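You operate a simulated robot arm through the tools that you are given. There is no shell and no other tool.

The job below is to be done with a simulated robot arm. You get a single attempt, and the scene is never put back.

## Task
Shut the yellow lid, open the vent, then heat the drum as the ticket says.
Fine: leave the heater on till the display shows that heat.
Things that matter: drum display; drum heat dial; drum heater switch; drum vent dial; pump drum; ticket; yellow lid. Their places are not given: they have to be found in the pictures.

Only the result counts: the job must be done as asked and must still hold three seconds after the hand-in. Knocking over, shifting, dropping, spilling or breaking anything else fails it. A push-on lid holds only when it is set on centred and level and pressed home; a screw cap is set on level and turned clockwise until tight.

## Robot
A 7-joint arm with a three-finger gripper, fixed in place. Base frame: the origin is on the floor under the middle of its stand, x ahead of it, y to its left, z up. Units: m, degrees, N and s.
It reaches about 0.977 m from its shoulder. Its first joint turns from -166.0 to 166.0 degrees. Payload 2.69 kg.
Tool frame: the origin (TCP) lies between the finger pads and is the grasp point; the fingertips stand 0.029 m ahead of it; z points along the fingers, y is the line along which they close. The gripper opens to 0.12 m; its body begins 0.078 m behind the TCP.
Orientation is that of the tool frame in the base frame, as a unit quaternion [w, x, y, z]. With the fingers straight down and closing along the base's y, the tool's x points along the base's -x, its y along +y and its z along -z.

## Interface
- The arm moves only by the tool send_rows. Its argument "steps" is one flat list of numbers, 7 for each row, row after row: the shift along the tool's x, y, z in m, then the turn, a rotation vector about the tool's x, y, z in rad, then the closure, from 0 (fully open) to 1 (shut). In form: [x, y, z, ax, ay, az, jaw, x, y, z, ax, ay, az, jaw, ...]. A call has 1 to 20 rows; each row is the pose to reach, as a shift and turn from the pose commanded when the call began, along the tool's axes at that moment. A row lasts 0.2 s, in which the tool goes at most 0.05 m and 8.6 degrees; a call with a longer step from one row to the next is refused whole, and so is a gripper value outside its range. A pose out of reach is approached as far as the arm can. The call stops where the force on the tool passes 40 N (or 10 N more than at its start, if that is more) or the arm is blocked; 0.2 s more then pass. Each finger travels about 0.1362 m/s and halts on what it meets, pressing with about 45 N; the grip force reading is that of the motor and also rises with nothing between the fingers. The clock runs only during rows and for 0.2 s after the last one: add rows that repeat a pose to give the fingers time. The reply holds the time, the measured pose of the TCP, the force on the tool along the base axes, the opening and the grip force, in the units named above and with some noise, with the torque about the TCP (base axes, N m) and any sound that the robot's microphone picked up.
- Cameras (640 x 400 px; columns grow to the right, rows downward): "scene" is fixed at [0.3991, -0.6526, 1.6475]; the picture's right is [0.97, -0.25, 0.00], its down [-0.21, -0.80, -0.56] and it looks along [0.14, 0.54, -0.83] (base axes); focal length 246 px, centre (320, 200). "wrist" rides on the gripper at [0.063, 0, -0.104] in the tool frame; the picture's right is [0.01, 1.00, 0.00], its down [-0.83, 0.00, -0.56] and it looks along [-0.56, 0.00, 0.83] (tool axes); focal length 275 px, centre (320, 200).
- grab_frame(camera): a new picture of that camera. No time passes.
- lift_body(by): moves the trunk up (or, below 0, down) by that many m; the arm rides with it, the base frame stays. It gives what a move gives, with no picture.
- measure_at(camera, pixels): for up to 12 pixels [column, row] of the newest picture of that camera ("zoom" is the newest enlarged one), the place [x, y, z] in the base frame of the surface seen there, good to about 0.002 m. No time passes.
- enlarge(camera, box): a new picture of the part [left, top, right, bottom] of that camera's present view, enlarged. No time passes.
- hand_in(): hands the job in; it is judged then, once.

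Open the gripper and draw the arm clear of the work before you hand the job in, unless the task says otherwise.

The tools are called after "Request:" as a command line: name --argument value ..., lists and objects as JSON in quotes. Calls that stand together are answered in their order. send_rows: Moves the arm, as the interface text tells. Its arguments: {"type":"object","properties":{"steps":{"type":"array","items":{"type":"number"}}},"required":["steps"]} The other tools are called the same way: lift_body (by) moves the trunk up or down; grab_frame (camera) takes a picture; measure_at (camera, pixels) gives the place of the surface under pixels of a picture; enlarge (camera, box) takes an enlarged picture of a part of a camera's view; hand_in () hands the job in.

At the start:

```text
t: 0.0
tool_pos: [0.5479, 0.2085, 1.1992]
ee_rot: [0.0, 0.0, 1.0, -0.001]
wrist_force: [-1.0, 0.7, 0.0]
moment: [0.02, 0.01, 0.02]
opening: 0.12
grasp_force: 0.0
trunk travel left (down, up): [-0.375, 0.211]
```

scene: 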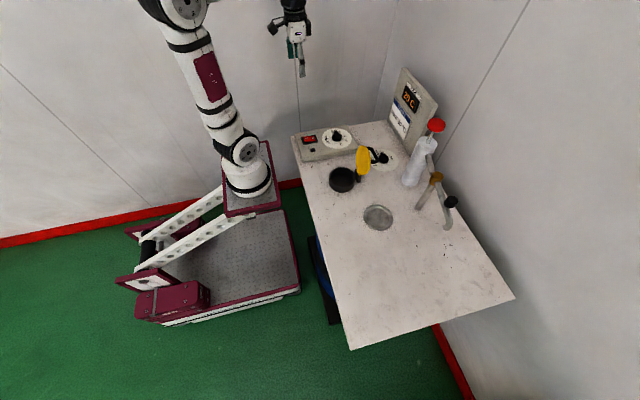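
wrist: 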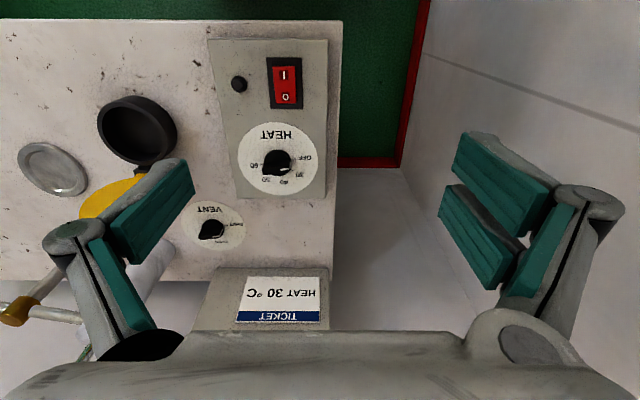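

The wrist picture shows the ticket "HEAT 30 °C", the heat dial near (278,162), the heater rocker near (285,85), the vent dial near (212,228) and the yellow lid near (110,200). I enlarge the relevant parts to see details.

Request:
enlarge --camera "scene" --box '[280, 60, 480, 240]'

Request:
enlarge --camera "wrist" --box '[180, 30, 350, 330]'

```text
2.22 times, centred on (380, 150) of scene
```

zoom: 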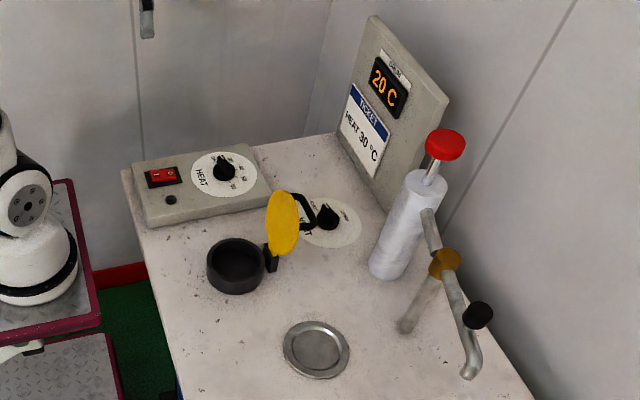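

```text
1.33 times, centred on (265, 180) of wrist
```

zoom: 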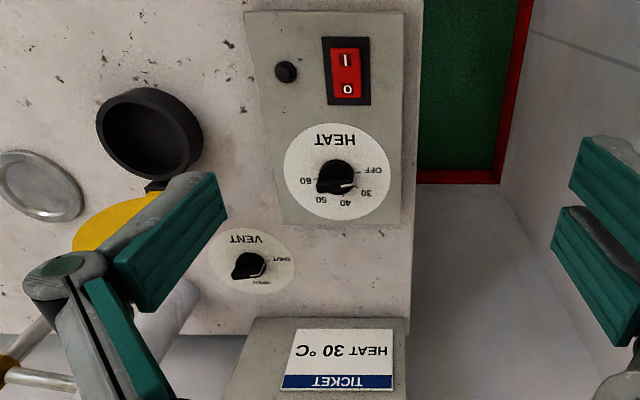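

I zoom in closer on the heat panel, the lid and the vent dial in both views to read the pointers and labels.

Request:
enlarge --camera "wrist" --box '[235, 115, 325, 200]'

Request:
enlarge --camera "wrist" --box '[180, 195, 260, 255]'

Request:
enlarge --camera "scene" --box '[320, 130, 410, 200]'

Request:
enlarge --camera "scene" --box '[285, 115, 375, 175]'

```text
4.71 times, centred on (280, 158) of wrist
```

zoom: 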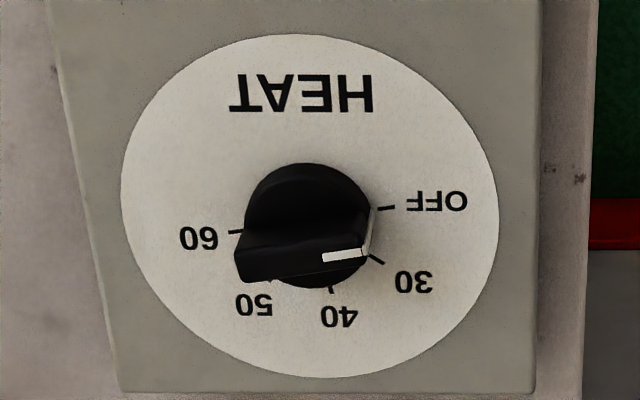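

```text
6.67 times, centred on (220, 225) of wrist
```

zoom: 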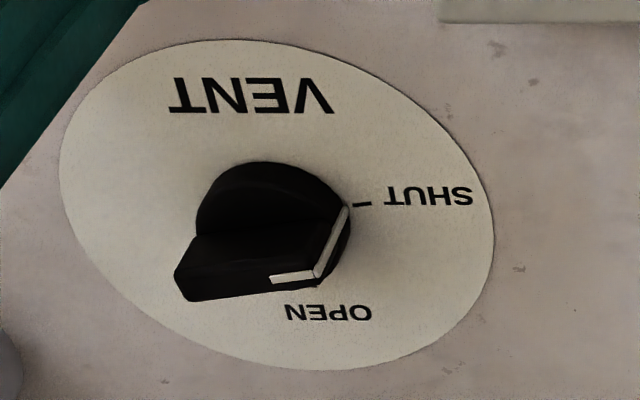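

```text
5.71 times, centred on (365, 165) of scene
```

zoom: 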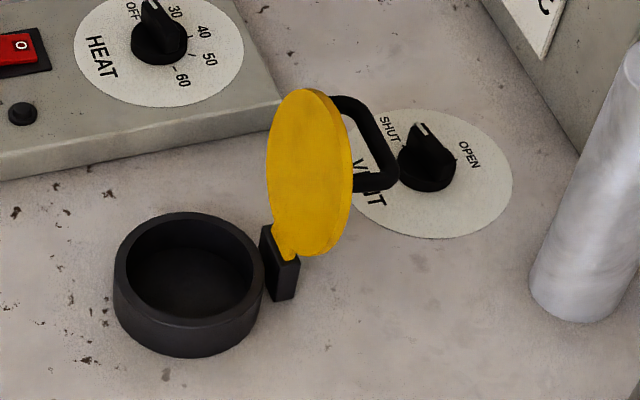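

```text
6.67 times, centred on (330, 145) of scene
```

zoom: 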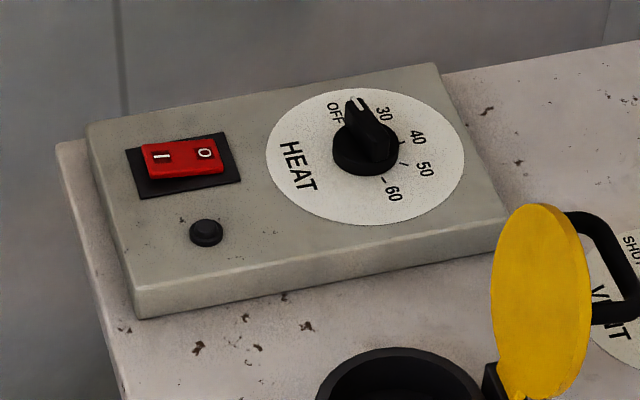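

The heat dial pointer sits at OFF, the vent dial at SHUT, the lid is standing open on its hinge. I measure the main items in the wrist view.

Request:
measure_at --camera "wrist" --pixels '[[276, 160], [240, 150], [315, 150], [286, 75], [286, 97], [239, 84], [212, 229], [200, 210], [235, 215], [138, 130], [105, 205], [283, 300]]'

Request:
measure_at --camera "scene" --pixels '[[336, 137], [362, 160], [342, 180], [383, 157], [309, 139], [312, 150], [378, 216], [425, 160], [410, 97], [372, 150], [380, 158], [376, 163]]'

```text
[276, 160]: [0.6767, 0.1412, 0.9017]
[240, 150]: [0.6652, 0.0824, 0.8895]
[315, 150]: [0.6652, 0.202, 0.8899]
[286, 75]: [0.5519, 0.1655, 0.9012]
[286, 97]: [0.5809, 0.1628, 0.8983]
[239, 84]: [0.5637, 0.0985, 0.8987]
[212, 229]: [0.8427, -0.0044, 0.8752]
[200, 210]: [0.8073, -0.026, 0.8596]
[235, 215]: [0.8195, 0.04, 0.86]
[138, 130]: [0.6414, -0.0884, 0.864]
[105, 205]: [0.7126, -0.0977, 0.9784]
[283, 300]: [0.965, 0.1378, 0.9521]
```

```text
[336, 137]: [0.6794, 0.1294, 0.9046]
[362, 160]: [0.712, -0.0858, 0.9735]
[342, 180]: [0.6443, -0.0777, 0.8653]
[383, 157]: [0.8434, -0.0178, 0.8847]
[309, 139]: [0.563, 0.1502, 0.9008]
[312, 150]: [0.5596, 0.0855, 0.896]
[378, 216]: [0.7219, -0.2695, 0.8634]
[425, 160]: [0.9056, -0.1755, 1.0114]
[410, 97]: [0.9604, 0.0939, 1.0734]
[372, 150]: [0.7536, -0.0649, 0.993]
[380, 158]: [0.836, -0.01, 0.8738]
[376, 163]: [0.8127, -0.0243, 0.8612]
```

I zoom again on the lid to measure its edge, hinge, handle and the neck rim.

Request:
enlarge --camera "scene" --box '[320, 130, 410, 200]'

Request:
measure_at --camera "zoom" --pixels '[[305, 95], [275, 160], [345, 180], [300, 245], [282, 270], [345, 105], [385, 140], [380, 182], [130, 250], [190, 217], [258, 262], [190, 320]]'

Request:
measure_at --camera "zoom" --pixels '[[310, 170], [285, 120], [335, 120], [310, 220], [265, 240], [295, 265], [280, 290], [365, 120], [390, 165], [365, 187], [205, 280], [160, 235]]'

```text
5.71 times, centred on (365, 165) of scene
```

zoom: 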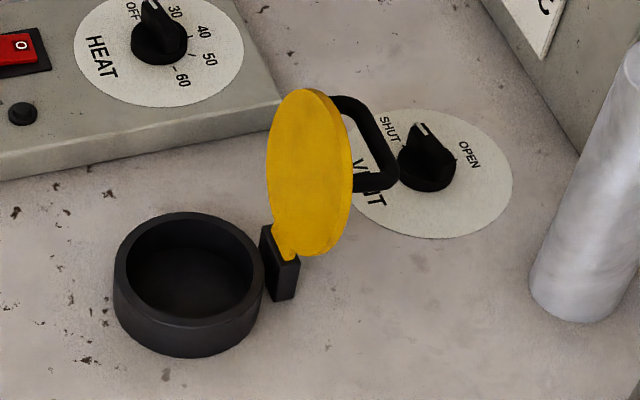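

```text
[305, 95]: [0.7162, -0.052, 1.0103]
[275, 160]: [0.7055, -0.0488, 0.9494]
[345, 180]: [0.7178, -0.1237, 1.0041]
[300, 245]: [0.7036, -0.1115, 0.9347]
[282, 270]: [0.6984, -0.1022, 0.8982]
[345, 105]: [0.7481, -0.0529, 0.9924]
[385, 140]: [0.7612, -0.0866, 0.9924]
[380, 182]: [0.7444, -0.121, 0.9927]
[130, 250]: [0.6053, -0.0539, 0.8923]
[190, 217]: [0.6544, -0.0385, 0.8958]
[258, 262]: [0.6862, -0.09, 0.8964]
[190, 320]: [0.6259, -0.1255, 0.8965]
```

```text
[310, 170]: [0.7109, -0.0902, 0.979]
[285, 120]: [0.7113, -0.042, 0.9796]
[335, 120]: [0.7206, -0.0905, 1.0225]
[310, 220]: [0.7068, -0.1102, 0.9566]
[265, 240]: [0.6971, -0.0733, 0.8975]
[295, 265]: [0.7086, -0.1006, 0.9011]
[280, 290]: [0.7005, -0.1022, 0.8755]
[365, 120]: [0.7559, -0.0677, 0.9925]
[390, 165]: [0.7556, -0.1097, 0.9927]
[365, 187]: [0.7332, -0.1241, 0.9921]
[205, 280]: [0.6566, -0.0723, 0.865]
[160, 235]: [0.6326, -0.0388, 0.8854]
```

The lid stands about 11° past vertical, its disc centred near (0.711,-0.087,0.975), and its handle loop sticks out toward +x at z≈0.985. Next I measure the ticks and pointer of both dials in the wrist zoom.

Request:
enlarge --camera "wrist" --box '[235, 115, 325, 200]'

Request:
measure_at --camera "zoom" --pixels '[[385, 208], [376, 260], [332, 290], [272, 283], [236, 231], [305, 175], [365, 254], [330, 257], [242, 265], [310, 37], [122, 200], [498, 220]]'

Request:
measure_at --camera "zoom" --pixels '[[436, 200], [413, 283], [338, 317], [253, 305], [198, 238], [320, 377], [300, 260], [340, 245], [280, 215], [350, 205], [260, 200], [300, 235]]'

```text
4.71 times, centred on (280, 158) of wrist
```

zoom: 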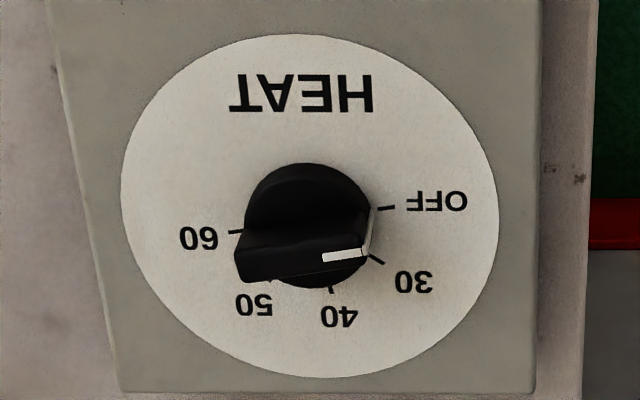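

```text
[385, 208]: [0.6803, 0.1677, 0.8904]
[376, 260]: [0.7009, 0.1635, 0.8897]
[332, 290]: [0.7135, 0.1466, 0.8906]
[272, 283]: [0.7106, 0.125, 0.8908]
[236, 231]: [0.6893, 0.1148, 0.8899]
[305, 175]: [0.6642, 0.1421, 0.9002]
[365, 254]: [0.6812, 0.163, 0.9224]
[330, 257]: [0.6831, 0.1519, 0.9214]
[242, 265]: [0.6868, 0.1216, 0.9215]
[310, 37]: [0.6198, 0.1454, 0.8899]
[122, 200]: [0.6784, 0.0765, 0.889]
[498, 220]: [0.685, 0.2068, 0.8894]
```

```text
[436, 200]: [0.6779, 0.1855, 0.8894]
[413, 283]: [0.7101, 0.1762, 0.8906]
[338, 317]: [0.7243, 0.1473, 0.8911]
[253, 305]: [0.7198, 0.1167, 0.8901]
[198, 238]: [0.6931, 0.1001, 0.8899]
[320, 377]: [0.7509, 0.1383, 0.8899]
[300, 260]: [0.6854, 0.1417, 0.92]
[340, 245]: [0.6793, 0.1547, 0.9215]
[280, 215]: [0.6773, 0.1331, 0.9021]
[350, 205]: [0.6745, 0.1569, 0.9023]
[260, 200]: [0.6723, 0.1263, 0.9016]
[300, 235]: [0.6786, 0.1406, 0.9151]
```

The heat dial is centred at (0.685,0.142), face z≈0.8895, bar top z≈0.9215, pointer at OFF; 30 is about 45° clockwise from above. Now the vent dial likewise.

Request:
enlarge --camera "wrist" --box '[180, 195, 260, 255]'

Request:
measure_at --camera "zoom" --pixels '[[362, 204], [318, 287], [428, 195], [328, 313], [345, 210], [300, 274], [320, 270], [180, 285], [250, 275], [270, 170], [240, 45], [320, 370]]'

Request:
measure_at --camera "zoom" --pixels '[[62, 150], [493, 235], [200, 215], [345, 225], [275, 280], [240, 240], [300, 240], [270, 200], [220, 190], [325, 195], [190, 240], [330, 240]]'

```text
6.67 times, centred on (220, 225) of wrist
```

zoom: 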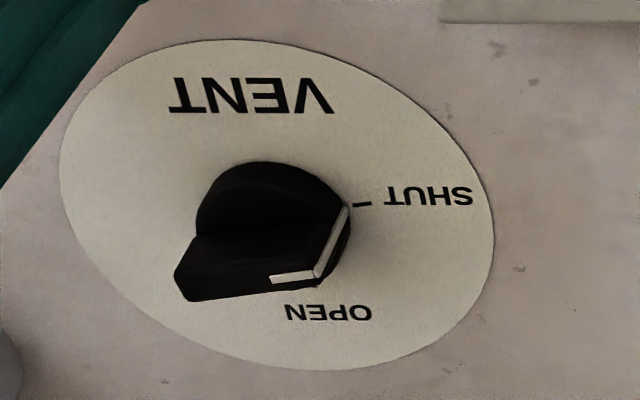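

```text
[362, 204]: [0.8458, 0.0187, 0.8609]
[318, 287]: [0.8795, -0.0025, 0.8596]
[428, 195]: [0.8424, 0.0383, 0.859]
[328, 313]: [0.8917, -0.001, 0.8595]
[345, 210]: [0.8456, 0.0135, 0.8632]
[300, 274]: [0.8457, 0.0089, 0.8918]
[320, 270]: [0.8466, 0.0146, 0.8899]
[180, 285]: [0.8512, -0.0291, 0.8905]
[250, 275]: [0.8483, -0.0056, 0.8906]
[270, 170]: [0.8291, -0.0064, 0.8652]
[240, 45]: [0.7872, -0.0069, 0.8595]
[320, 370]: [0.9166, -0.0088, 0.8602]
```

```text
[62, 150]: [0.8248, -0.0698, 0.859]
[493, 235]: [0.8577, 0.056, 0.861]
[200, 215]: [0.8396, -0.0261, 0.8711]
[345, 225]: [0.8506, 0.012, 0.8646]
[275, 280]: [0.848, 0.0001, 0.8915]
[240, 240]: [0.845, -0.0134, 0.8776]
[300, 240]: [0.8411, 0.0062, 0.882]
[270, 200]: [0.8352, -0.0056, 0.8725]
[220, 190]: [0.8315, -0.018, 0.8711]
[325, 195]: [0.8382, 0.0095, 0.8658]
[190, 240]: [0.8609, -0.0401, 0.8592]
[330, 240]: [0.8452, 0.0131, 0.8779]
```

The vent dial is centred near (0.850,-0.0075), bar top z≈0.8915; OPEN is about 90° clockwise from SHUT. I check the heights of nearby obstacles (pump, display panel) and refine the neck rim.

Request:
measure_at --camera "scene" --pixels '[[436, 123], [430, 145], [405, 70], [435, 103], [393, 115], [412, 180], [436, 178], [451, 202], [425, 207], [447, 227], [408, 143], [440, 127]]'

Request:
enlarge --camera "scene" --box '[385, 60, 475, 130]'

Request:
enlarge --camera "wrist" --box '[0, 80, 200, 260]'

```text
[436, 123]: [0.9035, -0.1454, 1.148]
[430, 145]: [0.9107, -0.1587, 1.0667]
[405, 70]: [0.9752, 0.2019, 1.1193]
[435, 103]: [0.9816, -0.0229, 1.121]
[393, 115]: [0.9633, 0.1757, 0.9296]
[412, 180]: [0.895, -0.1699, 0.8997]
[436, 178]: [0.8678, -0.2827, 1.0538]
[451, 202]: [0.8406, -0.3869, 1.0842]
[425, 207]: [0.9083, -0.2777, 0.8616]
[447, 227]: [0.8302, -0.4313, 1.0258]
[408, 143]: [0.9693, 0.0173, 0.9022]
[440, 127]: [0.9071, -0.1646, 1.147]
```

```text
5.71 times, centred on (430, 95) of scene
```

zoom: 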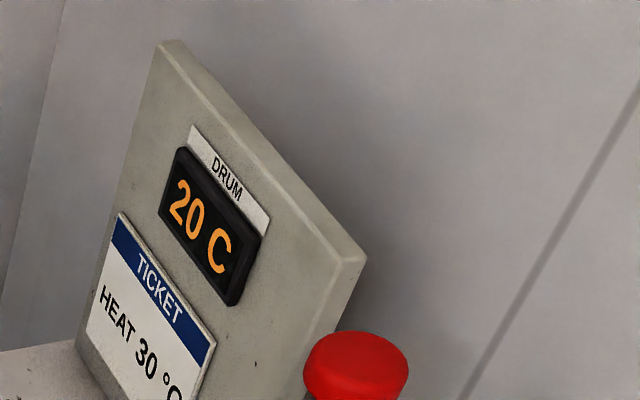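

```text
2.22 times, centred on (100, 170) of wrist
```

zoom: 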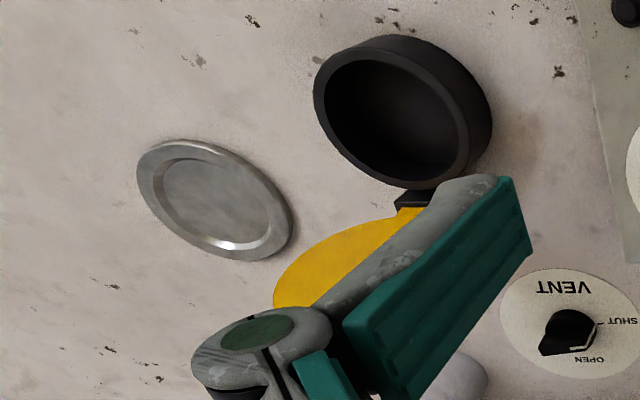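

The display reads 20 °C, the pump's knob tops out at z≈1.148 and the panel at 1.12. I close the fingers and traverse at the present height to a point behind the lid handle.

Request:
send_rows --steps '[-0.0237, -0.0297, 0, 0, 0, 0, 0.3, -0.0474, -0.0593, 0, 0, 0, 0, 0.6, -0.0711, -0.089, 0, 0, 0, 0, 1, -0.0948, -0.1186, 0, 0, 0, 0, 1, -0.1185, -0.1483, 0, 0, 0, 0, 1, -0.1422, -0.1779, 0, 0, 0, 0, 1, -0.1659, -0.2076, 0, 0, 0, 0, 1, -0.1896, -0.2372, 0, 0, 0, 0, 1, -0.2133, -0.2669, 0, 0, 0, 0, 1, -0.237, -0.2965, 0, 0, 0, 0, 1, -0.237, -0.2965, 0, 0, 0, 0, 1]'

```text
t: 2.4
tool_pos: [0.7863, -0.0895, 1.1972]
ee_rot: [0.0, -0.001, 1.0, 0.0]
wrist_force: [-0.4, -0.5, 0.0]
moment: [0.01, 0.0, 0.0]
opening: 0.0
grasp_force: 28.8
trunk travel left (down, up): [-0.375, 0.211]
```

The TCP is at (0.786,-0.0895,1.197), gripper shut. I look at both views before descending.

Request:
grab_frame --camera "wrist"

Request:
grab_frame --camera "scene"

```text
taken
```

wrist: 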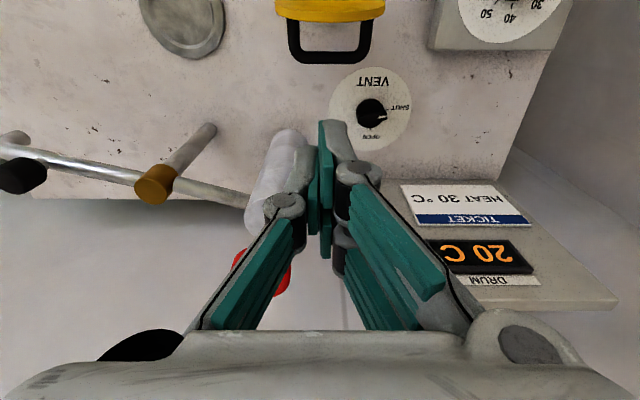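

```text
taken
```

scene: 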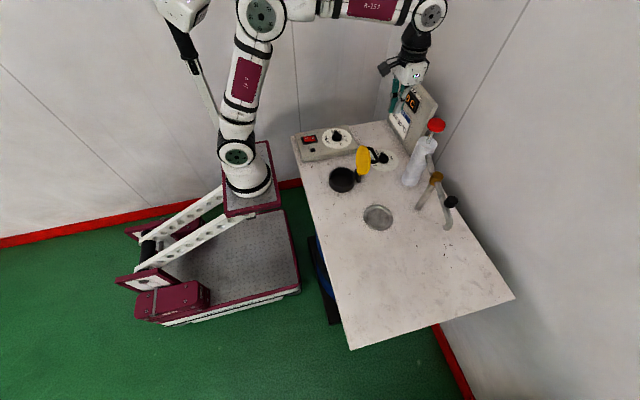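

The handle is seen at (330,45) and the closed fingers around (330,130)–(340,270). I measure the fingers' extent and the handle again.

Request:
measure_at --camera "wrist" --pixels '[[335, 126], [325, 150], [318, 190], [327, 240], [340, 260], [360, 165], [400, 230], [285, 200], [330, 60], [295, 50], [365, 45], [340, 150]]'

Request:
enlarge --camera "wrist" --box '[250, 100, 410, 290]'

Request:
enlarge --camera "scene" --box '[360, 30, 460, 110]'

```text
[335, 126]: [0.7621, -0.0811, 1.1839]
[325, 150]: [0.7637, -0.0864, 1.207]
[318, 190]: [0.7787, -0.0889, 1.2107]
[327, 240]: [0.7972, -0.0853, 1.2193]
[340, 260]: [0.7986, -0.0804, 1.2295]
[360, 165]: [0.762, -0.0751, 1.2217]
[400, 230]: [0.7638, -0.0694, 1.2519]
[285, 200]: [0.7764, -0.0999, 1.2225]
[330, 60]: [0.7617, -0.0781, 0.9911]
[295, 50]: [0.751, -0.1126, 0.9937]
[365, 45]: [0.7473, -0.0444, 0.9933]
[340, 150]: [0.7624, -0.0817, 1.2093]
```

```text
2.11 times, centred on (330, 195) of wrist
```

zoom: 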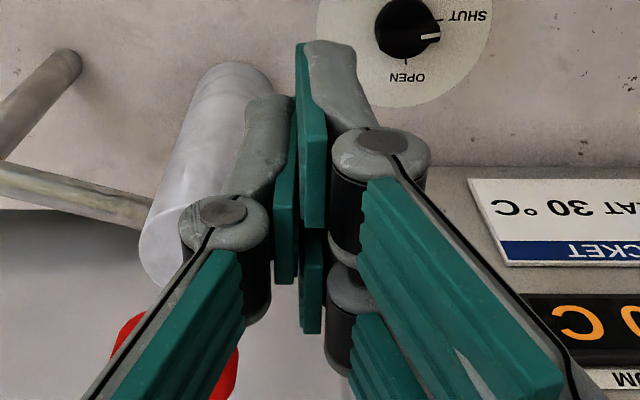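

```text
5.00 times, centred on (410, 70) of scene
```

zoom: 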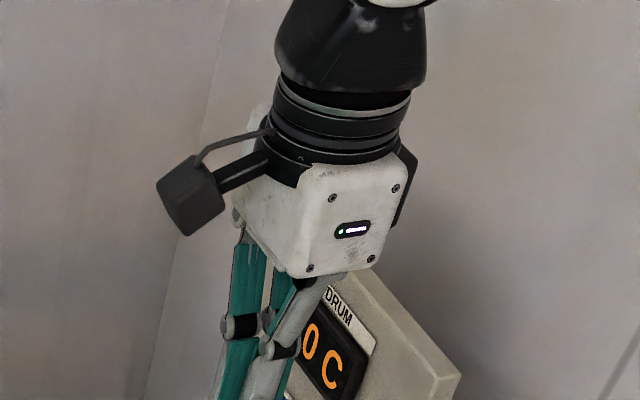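

The closed fingers span about ±0.025 in x about the TCP, so the front is near x=0.760, clear of the lid's back (≈0.73). I descend until the tips are just above the handle level (tips z≈1.007).

Request:
send_rows --steps '[0, 0.003, 0.04, 0, 0, 0, 1, 0, 0.006, 0.08, 0, 0, 0, 1, 0, 0.006, 0.115, 0, 0, 0, 1, 0, 0.006, 0.14, 0, 0, 0, 1, 0, 0.006, 0.155, 0, 0, 0, 1, 0, 0.006, 0.161, 0, 0, 0, 1]'

Request:
enlarge --camera "scene" --box '[320, 90, 460, 190]'

Request:
grab_frame --camera "wrist"

```text
t: 3.8
tool_pos: [0.7851, -0.0813, 1.0379]
ee_rot: [0.0, 0.0, 1.0, 0.0]
wrist_force: [-0.4, 0.1, -0.7]
moment: [0.01, -0.02, 0.03]
opening: 0.0
grasp_force: 28.6
trunk travel left (down, up): [-0.375, 0.211]
```

```text
4.00 times, centred on (390, 140) of scene
```

zoom: 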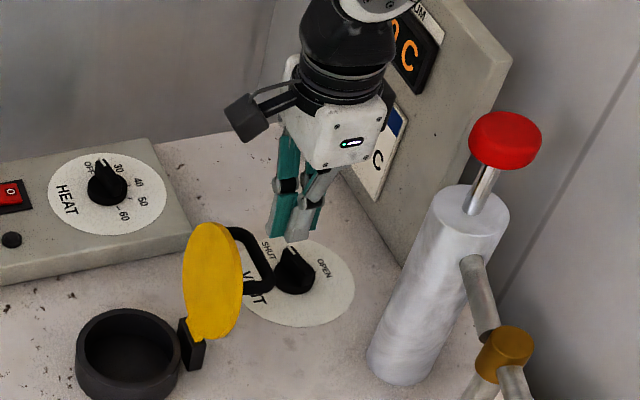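

```text
taken
```

wrist: 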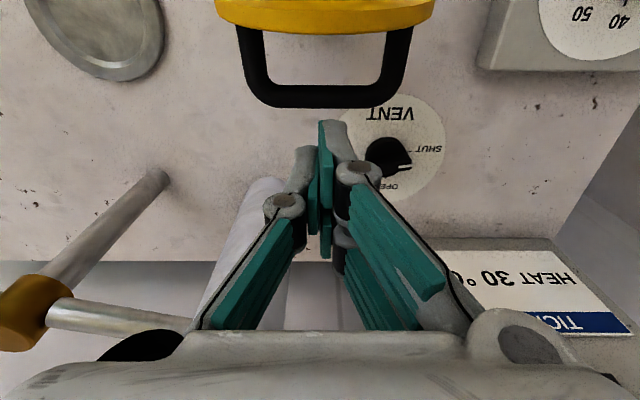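

The tips hover above and behind the handle, in line with the lid. I push slowly toward -x (tool +x) so the fingers meet the back of the lid above the handle.

Request:
send_rows --steps '[0.015, 0, 0, 0, 0, 0, 1, 0.027, 0, 0, 0, 0, 0, 1, 0.037, 0, 0, 0, 0, 0, 1, 0.047, 0, 0, 0, 0, 0, 1, 0.057, 0, 0, 0, 0, 0, 1, 0.067, 0, 0, 0, 0, 0, 1]'

Request:
enlarge --camera "scene" --box '[320, 90, 460, 190]'

Request:
grab_frame --camera "wrist"

```text
t: 5.2
tool_pos: [0.7171, -0.0822, 1.0374]
ee_rot: [0.0, -0.001, 1.0, 0.0]
wrist_force: [0.0, -0.4, 0.1]
moment: [0.0, 0.03, -0.01]
opening: 0.0
grasp_force: 28.8
trunk travel left (down, up): [-0.375, 0.211]
```

```text
4.00 times, centred on (390, 140) of scene
```

zoom: 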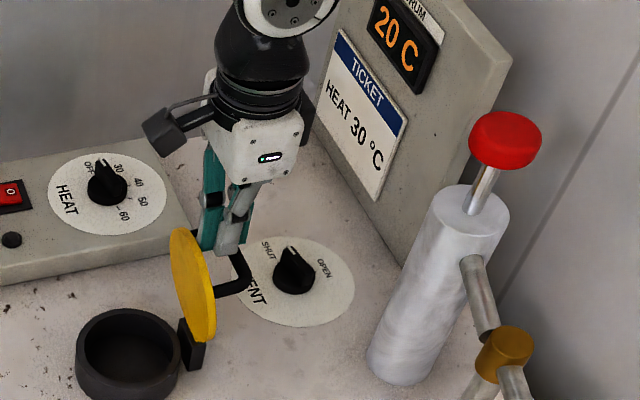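

```text
taken
```

wrist: 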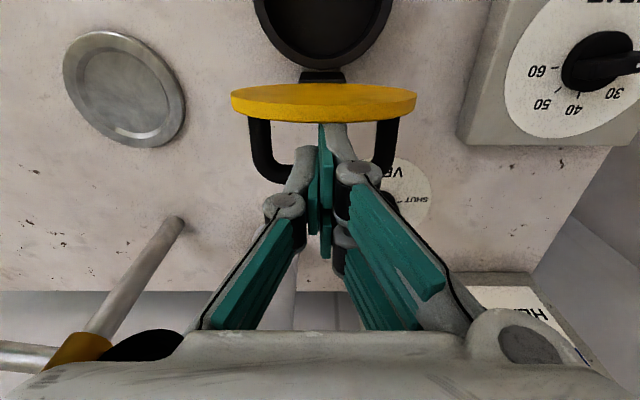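

The fingers now push the lid, which is about vertical, with hardly any force. I keep pushing toward -x.

Request:
send_rows --steps '[0.01, 0, 0, 0, 0, 0, 1, 0.02, 0, 0, 0, 0, 0, 1, 0.03, 0, 0, 0, 0, 0, 1, 0.04, 0, 0, 0, 0, 0, 1]'

Request:
enlarge --camera "scene" --box '[320, 90, 460, 190]'

Request:
grab_frame --camera "wrist"

```text
t: 6.2
tool_pos: [0.6773, -0.0814, 1.0376]
ee_rot: [0.001, 0.0, 1.0, -0.001]
wrist_force: [0.5, -0.2, -0.3]
moment: [0.02, 0.02, 0.03]
opening: 0.0001
grasp_force: 28.6
trunk travel left (down, up): [-0.375, 0.211]
```

```text
4.00 times, centred on (390, 140) of scene
```

zoom: 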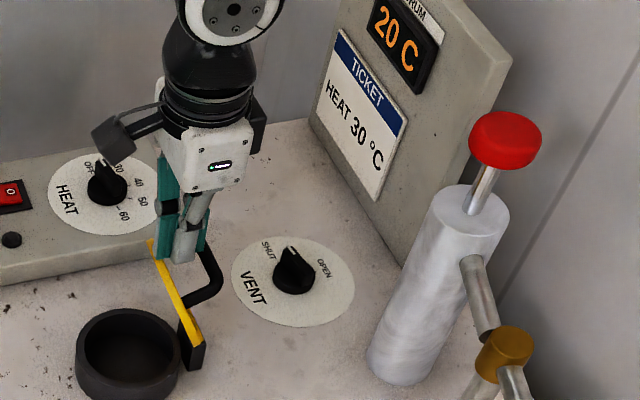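

```text
taken
```

wrist: 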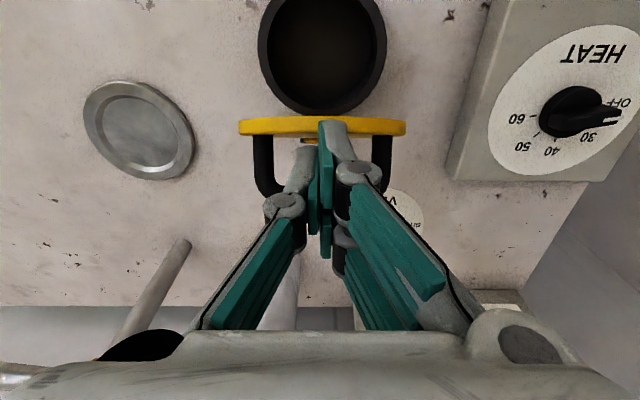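

The lid now leans about 20–25° past vertical towards the neck, still following the fingers. I push a little further.

Request:
send_rows --steps '[0.01, 0, 0, 0, 0, 0, 1, 0.02, 0, 0, 0, 0, 0, 1]'

Request:
enlarge --camera "scene" --box '[320, 120, 420, 190]'

Request:
grab_frame --camera "wrist"

```text
t: 6.8
tool_pos: [0.6578, -0.0817, 1.0379]
ee_rot: [0.0, 0.0, 1.0, 0.0]
wrist_force: [0.2, -0.4, -0.1]
moment: [0.03, 0.04, 0.02]
opening: 0.0
grasp_force: 28.1
trunk travel left (down, up): [-0.375, 0.211]
```

```text
5.71 times, centred on (370, 155) of scene
```

zoom: 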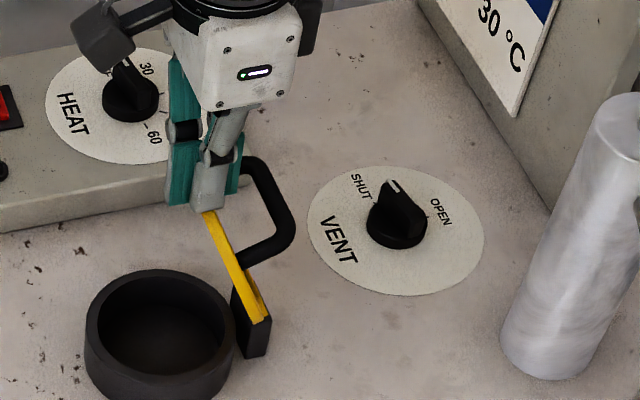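

```text
taken
```

wrist: 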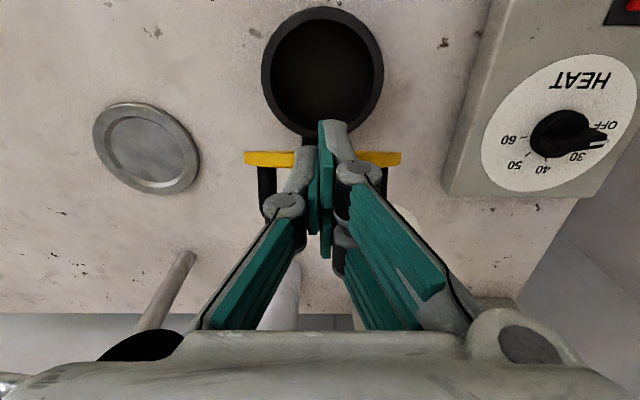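

The finger fronts seem to have passed over the lid's top edge; I measure where the lid and handle stand now.

Request:
measure_at --camera "wrist" --pixels '[[255, 158], [390, 158], [265, 180], [383, 180], [255, 154], [270, 165], [325, 30], [320, 125], [376, 160], [320, 12]]'

Request:
measure_at --camera "zoom" --pixels '[[207, 213], [225, 250], [250, 305], [262, 318], [270, 175], [290, 225], [265, 250], [242, 165], [200, 205], [240, 330], [112, 300], [225, 305]]'

```text
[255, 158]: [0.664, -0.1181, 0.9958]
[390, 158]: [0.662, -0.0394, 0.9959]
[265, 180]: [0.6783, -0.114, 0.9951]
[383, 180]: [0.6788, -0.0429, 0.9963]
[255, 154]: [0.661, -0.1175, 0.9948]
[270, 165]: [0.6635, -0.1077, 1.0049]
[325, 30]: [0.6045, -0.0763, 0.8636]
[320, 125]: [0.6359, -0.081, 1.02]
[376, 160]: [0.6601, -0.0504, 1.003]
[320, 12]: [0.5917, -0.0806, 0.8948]
```

```text
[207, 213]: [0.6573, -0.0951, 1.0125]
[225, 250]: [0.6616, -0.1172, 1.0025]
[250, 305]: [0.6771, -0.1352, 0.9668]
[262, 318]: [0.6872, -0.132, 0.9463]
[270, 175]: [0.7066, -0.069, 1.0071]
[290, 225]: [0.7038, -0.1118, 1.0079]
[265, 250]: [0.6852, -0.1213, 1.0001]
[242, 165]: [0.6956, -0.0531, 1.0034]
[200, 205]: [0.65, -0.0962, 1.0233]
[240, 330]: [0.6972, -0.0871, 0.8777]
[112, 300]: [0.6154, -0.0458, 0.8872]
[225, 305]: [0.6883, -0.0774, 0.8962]
```

The lid stays by friction at about 66° with its top edge under the fingertips, and the handle end is at (0.706, z≈1.008). I rise, move back over the handle and come down behind it to push the handle instead.

Request:
send_rows --steps '[-0.005, 0, -0.03, 0, 0, 0, 1, -0.03, 0, -0.06, 0, 0, 0, 1, -0.07, 0, -0.06, 0, 0, 0, 1, -0.107, 0, -0.05, 0, 0, 0, 1, -0.107, 0, -0.01, 0, 0, 0, 1, -0.107, 0, 0.025, 0, 0, 0, 1, -0.107, 0, 0.04, 0, 0, 0, 1]'

Request:
enlarge --camera "scene" --box '[320, 120, 420, 190]'

Request:
grab_frame --camera "wrist"

```text
t: 8.4
tool_pos: [0.7644, -0.0826, 0.998]
ee_rot: [0.0, 0.0, 1.0, -0.001]
wrist_force: [0.2, -0.1, -0.4]
moment: [0.03, -0.04, 0.0]
opening: 0.0
grasp_force: 28.8
trunk travel left (down, up): [-0.375, 0.211]
```

```text
5.71 times, centred on (370, 155) of scene
```

zoom: 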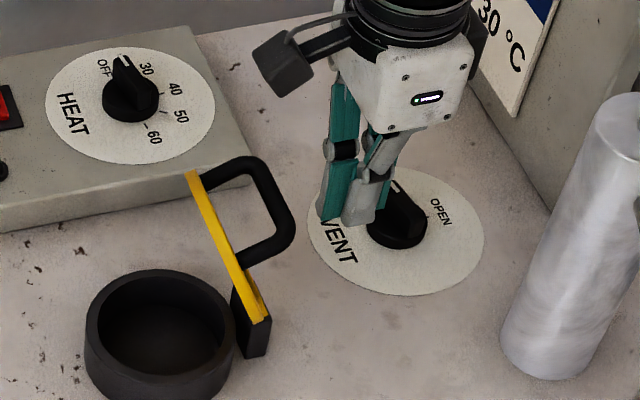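

```text
taken
```

wrist: 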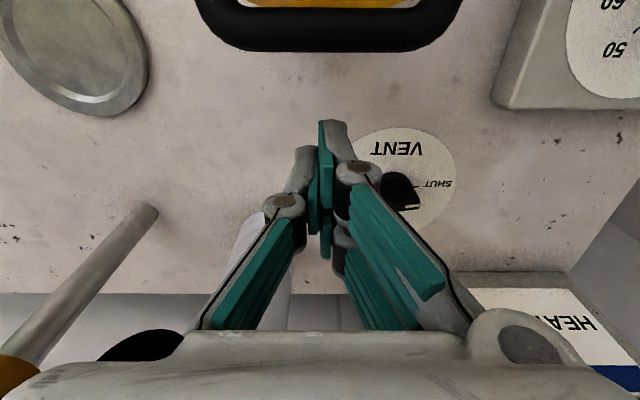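

The lid is standing at ~66° on friction and the fingers are behind the handle end. I push toward -x against the handle.

Request:
send_rows --steps '[0.014, 0, 0, 0, 0, 0, 1, 0.026, 0, 0, 0, 0, 0, 1, 0.036, 0, 0, 0, 0, 0, 1, 0.046, 0, 0, 0, 0, 0, 1, 0.056, 0, 0, 0, 0, 0, 1, 0.066, 0, 0, 0, 0, 0, 1, 0.076, 0, 0, 0, 0, 0, 1]'

Request:
enlarge --camera "scene" --box '[320, 120, 420, 190]'

Request:
grab_frame --camera "wrist"

```text
t: 10.0
tool_pos: [0.6893, -0.0819, 0.9977]
ee_rot: [0.0, 0.0, 1.0, 0.0]
wrist_force: [-0.2, 1.0, -0.3]
moment: [-0.02, 0.02, 0.01]
opening: 0.0003
grasp_force: 28.5
trunk travel left (down, up): [-0.375, 0.211]
```

```text
5.71 times, centred on (370, 155) of scene
```

zoom: 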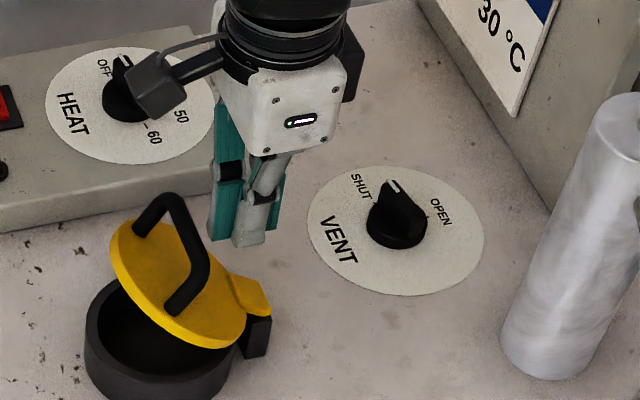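

```text
taken
```

wrist: 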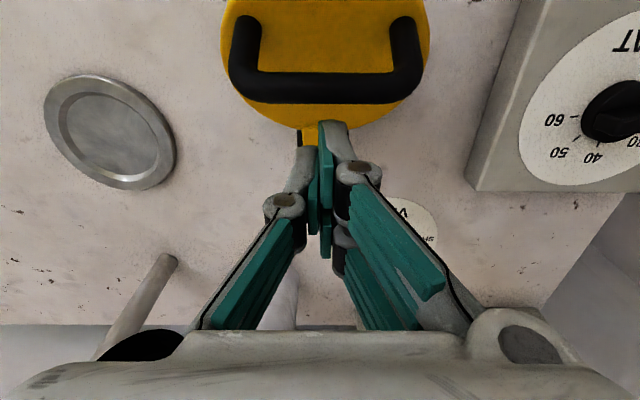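

The lid swung down to about 25–30°. I measure the handle bar's present place before pressing it from above.

Request:
measure_at --camera "wrist" --pixels '[[320, 85], [270, 85], [375, 85], [245, 30], [405, 30], [320, 40], [320, 120], [260, 110], [380, 110]]'

Request:
measure_at --camera "zoom" --pixels '[[120, 225], [200, 345], [175, 200], [200, 265], [145, 215], [180, 300], [250, 295], [265, 310]]'

```text
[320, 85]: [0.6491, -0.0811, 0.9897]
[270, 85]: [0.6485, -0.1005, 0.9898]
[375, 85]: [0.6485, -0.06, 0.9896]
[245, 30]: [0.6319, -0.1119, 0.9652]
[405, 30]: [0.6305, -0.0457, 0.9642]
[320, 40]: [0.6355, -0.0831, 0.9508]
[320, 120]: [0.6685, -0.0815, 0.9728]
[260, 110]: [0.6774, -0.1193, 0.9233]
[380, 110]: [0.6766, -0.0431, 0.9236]
```

```text
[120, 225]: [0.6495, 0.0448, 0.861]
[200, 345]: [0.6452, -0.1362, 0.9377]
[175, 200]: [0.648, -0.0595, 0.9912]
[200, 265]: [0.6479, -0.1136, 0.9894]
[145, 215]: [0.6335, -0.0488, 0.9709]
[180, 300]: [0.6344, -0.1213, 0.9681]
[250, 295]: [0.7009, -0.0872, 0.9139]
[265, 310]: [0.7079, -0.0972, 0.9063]
```

The bar top is at (0.648,-0.082,0.990), and it will end near x≈0.613, z≈0.955 when shut. I rise, move over the bar and start pressing down.

Request:
send_rows --steps '[-0.005, 0, -0.03, 0, 0, 0, 1, 0.01, 0, -0.05, 0, 0, 0, 1, 0.05, 0, -0.05, 0, 0, 0, 1, 0.058, 0, -0.035, 0, 0, 0, 1, 0.058, 0, -0.022, 0, 0, 0, 1, 0.06, 0, -0.012, 0, 0, 0, 1, 0.063, 0, -0.004, 0, 0, 0, 1]'

Request:
enlarge --camera "scene" --box '[320, 120, 420, 190]'

```text
t: 11.6
tool_pos: [0.6266, -0.0823, 1.0016]
ee_rot: [0.0, 0.0, 1.0, 0.0]
wrist_force: [-0.4, -0.3, 0.2]
moment: [-0.03, -0.04, 0.03]
opening: 0.0
grasp_force: 27.8
trunk travel left (down, up): [-0.375, 0.211]
```

```text
5.71 times, centred on (370, 155) of scene
```

zoom: 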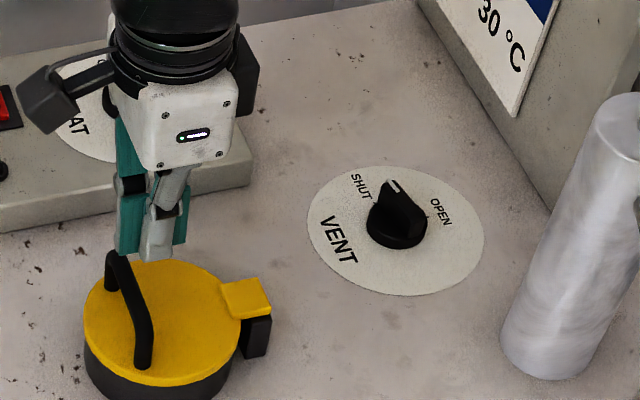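

The lid now lies nearly flat on the neck. I measure the lid and handle to judge the remaining gap and aim the final press.

Request:
measure_at --camera "zoom" --pixels '[[120, 275], [140, 310], [143, 350], [185, 300], [215, 320], [160, 375], [100, 320], [245, 295], [210, 275], [150, 384], [150, 392]]'

Request:
grab_frame --camera "wrist"

```text
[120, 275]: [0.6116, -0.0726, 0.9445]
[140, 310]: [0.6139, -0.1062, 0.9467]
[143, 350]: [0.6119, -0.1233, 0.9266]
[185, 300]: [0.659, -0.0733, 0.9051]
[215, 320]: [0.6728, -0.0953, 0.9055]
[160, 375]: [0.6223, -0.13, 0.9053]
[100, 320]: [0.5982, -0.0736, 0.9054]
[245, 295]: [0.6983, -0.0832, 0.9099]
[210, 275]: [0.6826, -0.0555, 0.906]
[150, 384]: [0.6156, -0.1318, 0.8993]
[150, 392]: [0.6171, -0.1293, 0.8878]
```

```text
taken
```

wrist: 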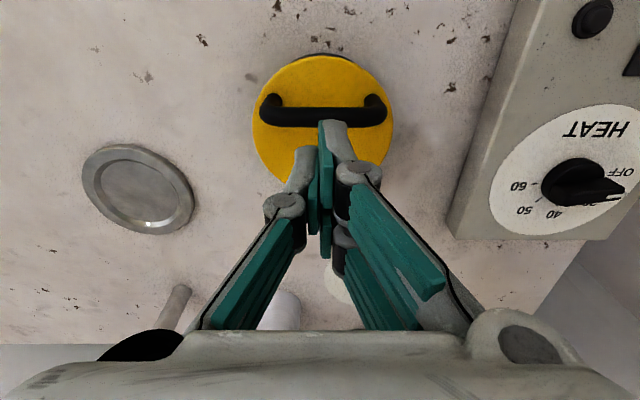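

The lid top reads z≈0.905 all across, so it is level and down. To press it home I move over the lid's middle beside the bar (x≈0.652) and come down to just above it.

Request:
send_rows --steps '[-0.026, 0, 0, 0, 0, 0, 1, -0.026, 0, 0.03, 0, 0, 0, 1, -0.026, 0, 0.05, 0, 0, 0, 1, -0.026, 0, 0.06, 0, 0, 0, 1]'

Request:
send_rows --steps '[0, 0, 0.004, 0, 0, 0, 1, 0, 0, 0.008, 0, 0, 0, 1]'

Request:
enlarge --camera "scene" --box '[320, 120, 420, 190]'

```text
t: 12.6
tool_pos: [0.6518, -0.0811, 0.9407]
ee_rot: [0.0, -0.001, 1.0, 0.001]
wrist_force: [-0.1, 0.0, -0.3]
moment: [-0.03, -0.04, -0.04]
opening: 0.0001
grasp_force: 28.0
trunk travel left (down, up): [-0.375, 0.211]
```

```text
t: 13.2
tool_pos: [0.6525, -0.082, 0.933]
ee_rot: [0.0, 0.0, 1.0, 0.0]
wrist_force: [0.0, 0.1, -0.8]
moment: [0.01, -0.02, -0.03]
opening: 0.0001
grasp_force: 28.8
trunk travel left (down, up): [-0.375, 0.211]
```

```text
5.71 times, centred on (370, 155) of scene
```

zoom: 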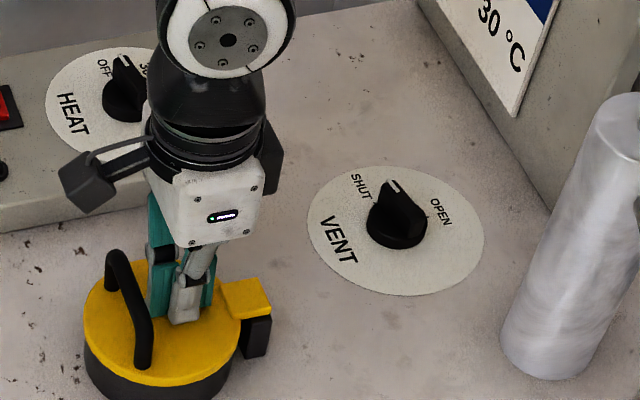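

The tips are at about the lid's surface with no force yet. I press down in small steps.

Request:
send_rows --steps '[0, 0, 0.002, 0, 0, 0, 1, 0, 0, 0.004, 0, 0, 0, 1]'

```text
t: 13.8
tool_pos: [0.6522, -0.0818, 0.9296]
ee_rot: [0.0, 0.0, 1.0, -0.001]
wrist_force: [-0.6, -0.3, 4.4]
moment: [-0.01, 0.0, 0.01]
opening: 0.006
grasp_force: 28.1
trunk travel left (down, up): [-0.375, 0.211]
```

Contact with the lid: 4.4 N upward. I press a few more millimetres.

Request:
send_rows --steps '[0, 0, 0.002, 0, 0, 0, 1, 0, 0, 0.004, 0, 0, 0, 1]'

Request:
enlarge --camera "scene" --box '[320, 120, 420, 190]'

```text
t: 14.4
tool_pos: [0.6528, -0.0817, 0.929]
ee_rot: [0.002, -0.001, 1.0, 0.0]
wrist_force: [-9.7, 1.3, 26.3]
moment: [0.13, 0.21, -0.01]
opening: 0.0061
grasp_force: 28.7
trunk travel left (down, up): [-0.375, 0.211]
stopped in row 2: the force on the tool passed its limit at 45 N (the readings are from after the stop); the commanded pose is now the measured one
```

```text
5.71 times, centred on (370, 155) of scene
```

zoom: 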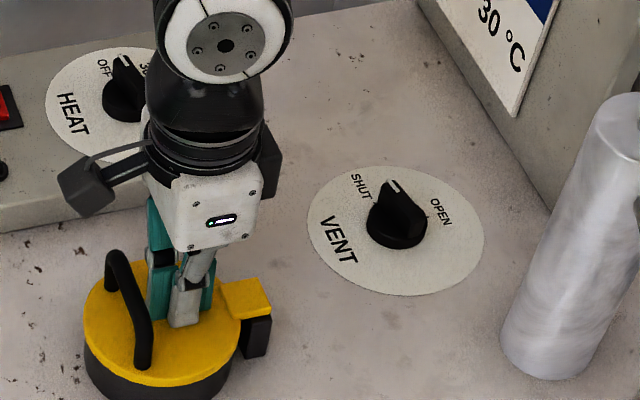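

The lid took 45 N and stands firm, so it is pressed home. I rise, swing over toward the vent dial, turn the tool about -99° so the fingers close across its bar, and half open the gripper.

Request:
send_rows --steps '[0, 0, -0.04, 0, 0, 0, 1, 0, 0, -0.09, 0, 0, 0, 1, 0, 0, -0.14, 0, 0, 0, 1, 0, 0, -0.19, 0, 0, 0, 1, -0.02, 0.008, -0.2, 0, 0, -0.144, 1, -0.036, 0.016, -0.2, 0, 0, -0.288, 1, -0.052, 0.024, -0.2, 0, 0, -0.432, 0.9, -0.068, 0.032, -0.2, 0, 0, -0.576, 0.8, -0.084, 0.04, -0.2, 0, 0, -0.72, 0.7, -0.1, 0.048, -0.2, 0, 0, -0.864, 0.6, -0.116, 0.056, -0.2, 0, 0, -1.008, 0.6, -0.132, 0.062, -0.2, 0, 0, -1.152, 0.6, -0.148, 0.067, -0.2, 0, 0, -1.296, 0.6, -0.164, 0.07, -0.2, 0, 0, -1.44, 0.6, -0.18, 0.074, -0.2, 0, 0, -1.584, 0.6, -0.197, 0.074, -0.2, 0, 0, -1.728, 0.6, -0.197, 0.074, -0.19, 0, 0, -1.728, 0.6]'

Request:
grab_frame --camera "wrist"

Request:
enlarge --camera "scene" --box '[320, 60, 460, 190]'

```text
t: 18.0
tool_pos: [0.8484, -0.0079, 1.1203]
ee_rot: [0.0, 0.762, -0.648, 0.002]
wrist_force: [-0.1, 0.0, -0.2]
moment: [-0.01, -0.02, -0.02]
opening: 0.0481
grasp_force: 0.1
trunk travel left (down, up): [-0.375, 0.211]
```

```text
taken
```

wrist: 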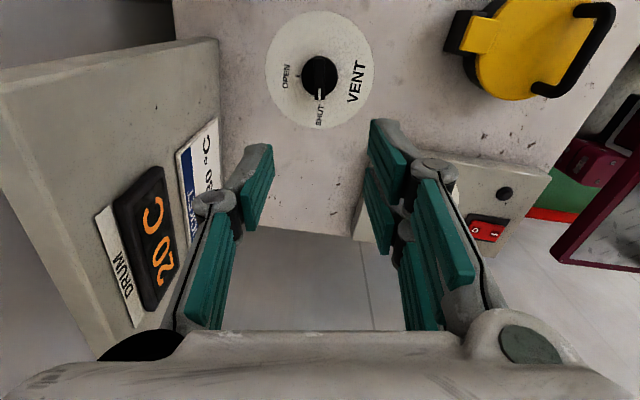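

```text
3.08 times, centred on (390, 125) of scene
```

zoom: 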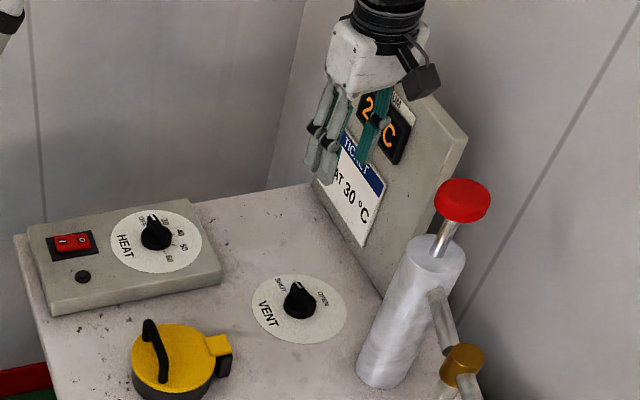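

The dial lies centred ahead with its bar vertical in the picture at (320,80), so the fingers will straddle it. I enlarge and re-measure the knob from here.

Request:
enlarge --camera "wrist" --box '[260, 5, 380, 135]'

Request:
measure_at --camera "wrist" --pixels '[[320, 95], [320, 75], [320, 62], [312, 85], [328, 85], [318, 105], [290, 78], [268, 70], [374, 75], [320, 12], [322, 128], [320, 85]]'

```text
3.08 times, centred on (320, 70) of wrist
```

zoom: 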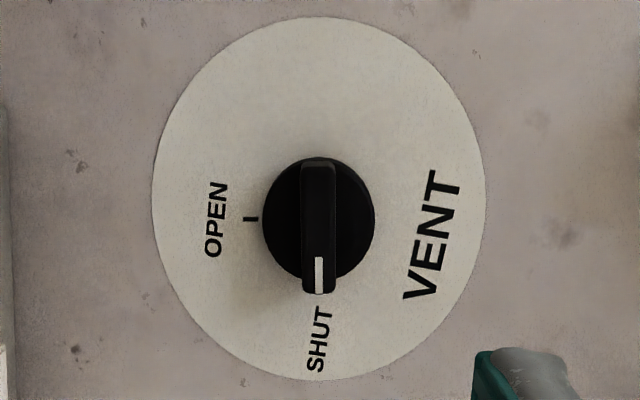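

```text
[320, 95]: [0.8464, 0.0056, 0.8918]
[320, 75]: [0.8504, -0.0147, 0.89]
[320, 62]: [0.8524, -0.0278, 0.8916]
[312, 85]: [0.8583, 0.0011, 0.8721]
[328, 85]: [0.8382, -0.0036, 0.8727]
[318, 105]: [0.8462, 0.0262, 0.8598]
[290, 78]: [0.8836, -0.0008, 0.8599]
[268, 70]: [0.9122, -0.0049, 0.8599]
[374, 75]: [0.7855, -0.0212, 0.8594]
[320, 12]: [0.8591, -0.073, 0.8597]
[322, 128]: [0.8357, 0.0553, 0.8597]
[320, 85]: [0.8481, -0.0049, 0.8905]
```

The bar is centred at about (0.849,-0.0075), top z≈0.891, base top z≈0.872. I lower the open fingers astride it to TCP z≈0.906.

Request:
send_rows --steps '[0, 0, 0.04, 0, 0, 0, 0.6, 0, 0, 0.08, 0, 0, 0, 0.6, 0, 0, 0.12, 0, 0, 0, 0.6, 0, 0, 0.155, 0, 0, 0, 0.6, 0, 0, 0.185, 0, 0, 0, 0.6, 0, 0, 0.205, 0, 0, 0, 0.6, 0, 0, 0.215, 0, 0, 0, 0.6]'

Request:
grab_frame --camera "wrist"

Request:
enlarge --camera "scene" --box '[320, 80, 460, 190]'

```text
t: 19.6
tool_pos: [0.8512, -0.0073, 0.9047]
ee_rot: [-0.001, 0.761, -0.649, 0.002]
wrist_force: [0.1, 0.1, -0.3]
moment: [0.0, -0.04, -0.01]
opening: 0.0481
grasp_force: 0.0
trunk travel left (down, up): [-0.375, 0.211]
```

```text
taken
```

wrist: 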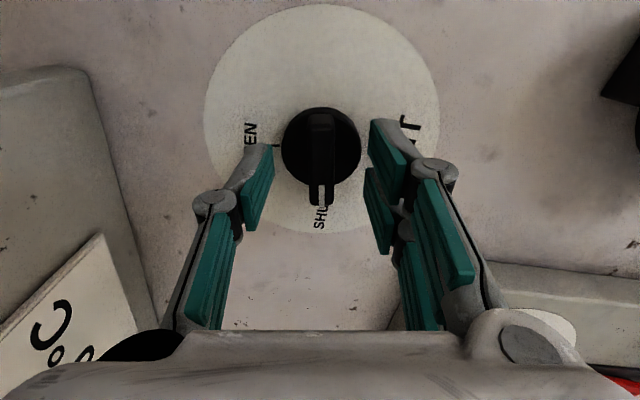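

```text
3.64 times, centred on (390, 135) of scene
```

zoom: 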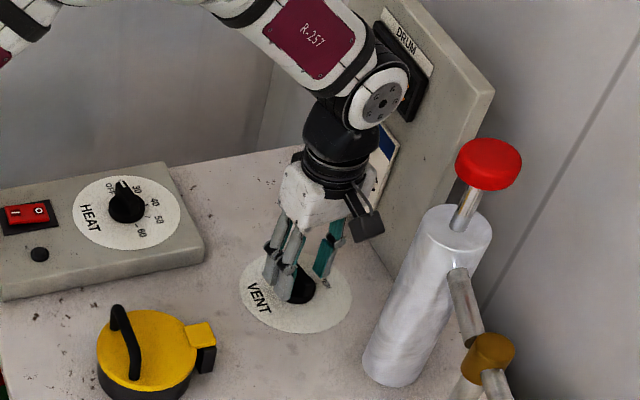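

The fingers stand astride the bar with no contact. I close them on it.

Request:
send_rows --steps '[0, 0, 0, 0, 0, 0, 0.8, 0, 0, 0, 0, 0, 0, 0.9, 0, 0, 0, 0, 0, 0, 1, 0, 0, 0, 0, 0, 0, 1]'

Request:
grab_frame --camera "wrist"

```text
t: 20.6
tool_pos: [0.8511, -0.0094, 0.9049]
ee_rot: [0.0, 0.761, -0.649, 0.002]
wrist_force: [-6.8, 0.7, -3.0]
moment: [-0.08, 0.13, 0.03]
opening: 0.0131
grasp_force: 39.3
trunk travel left (down, up): [-0.375, 0.211]
```

```text
taken
```

wrist: 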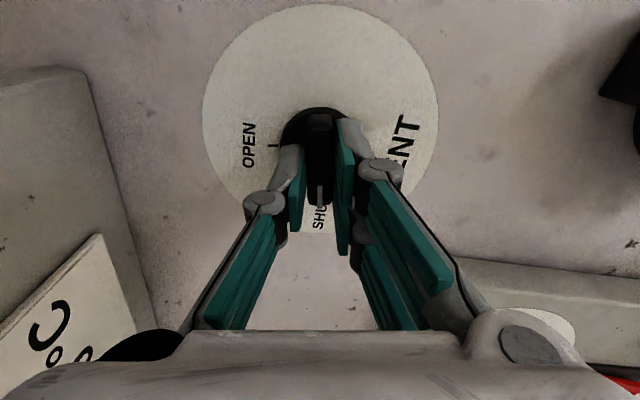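

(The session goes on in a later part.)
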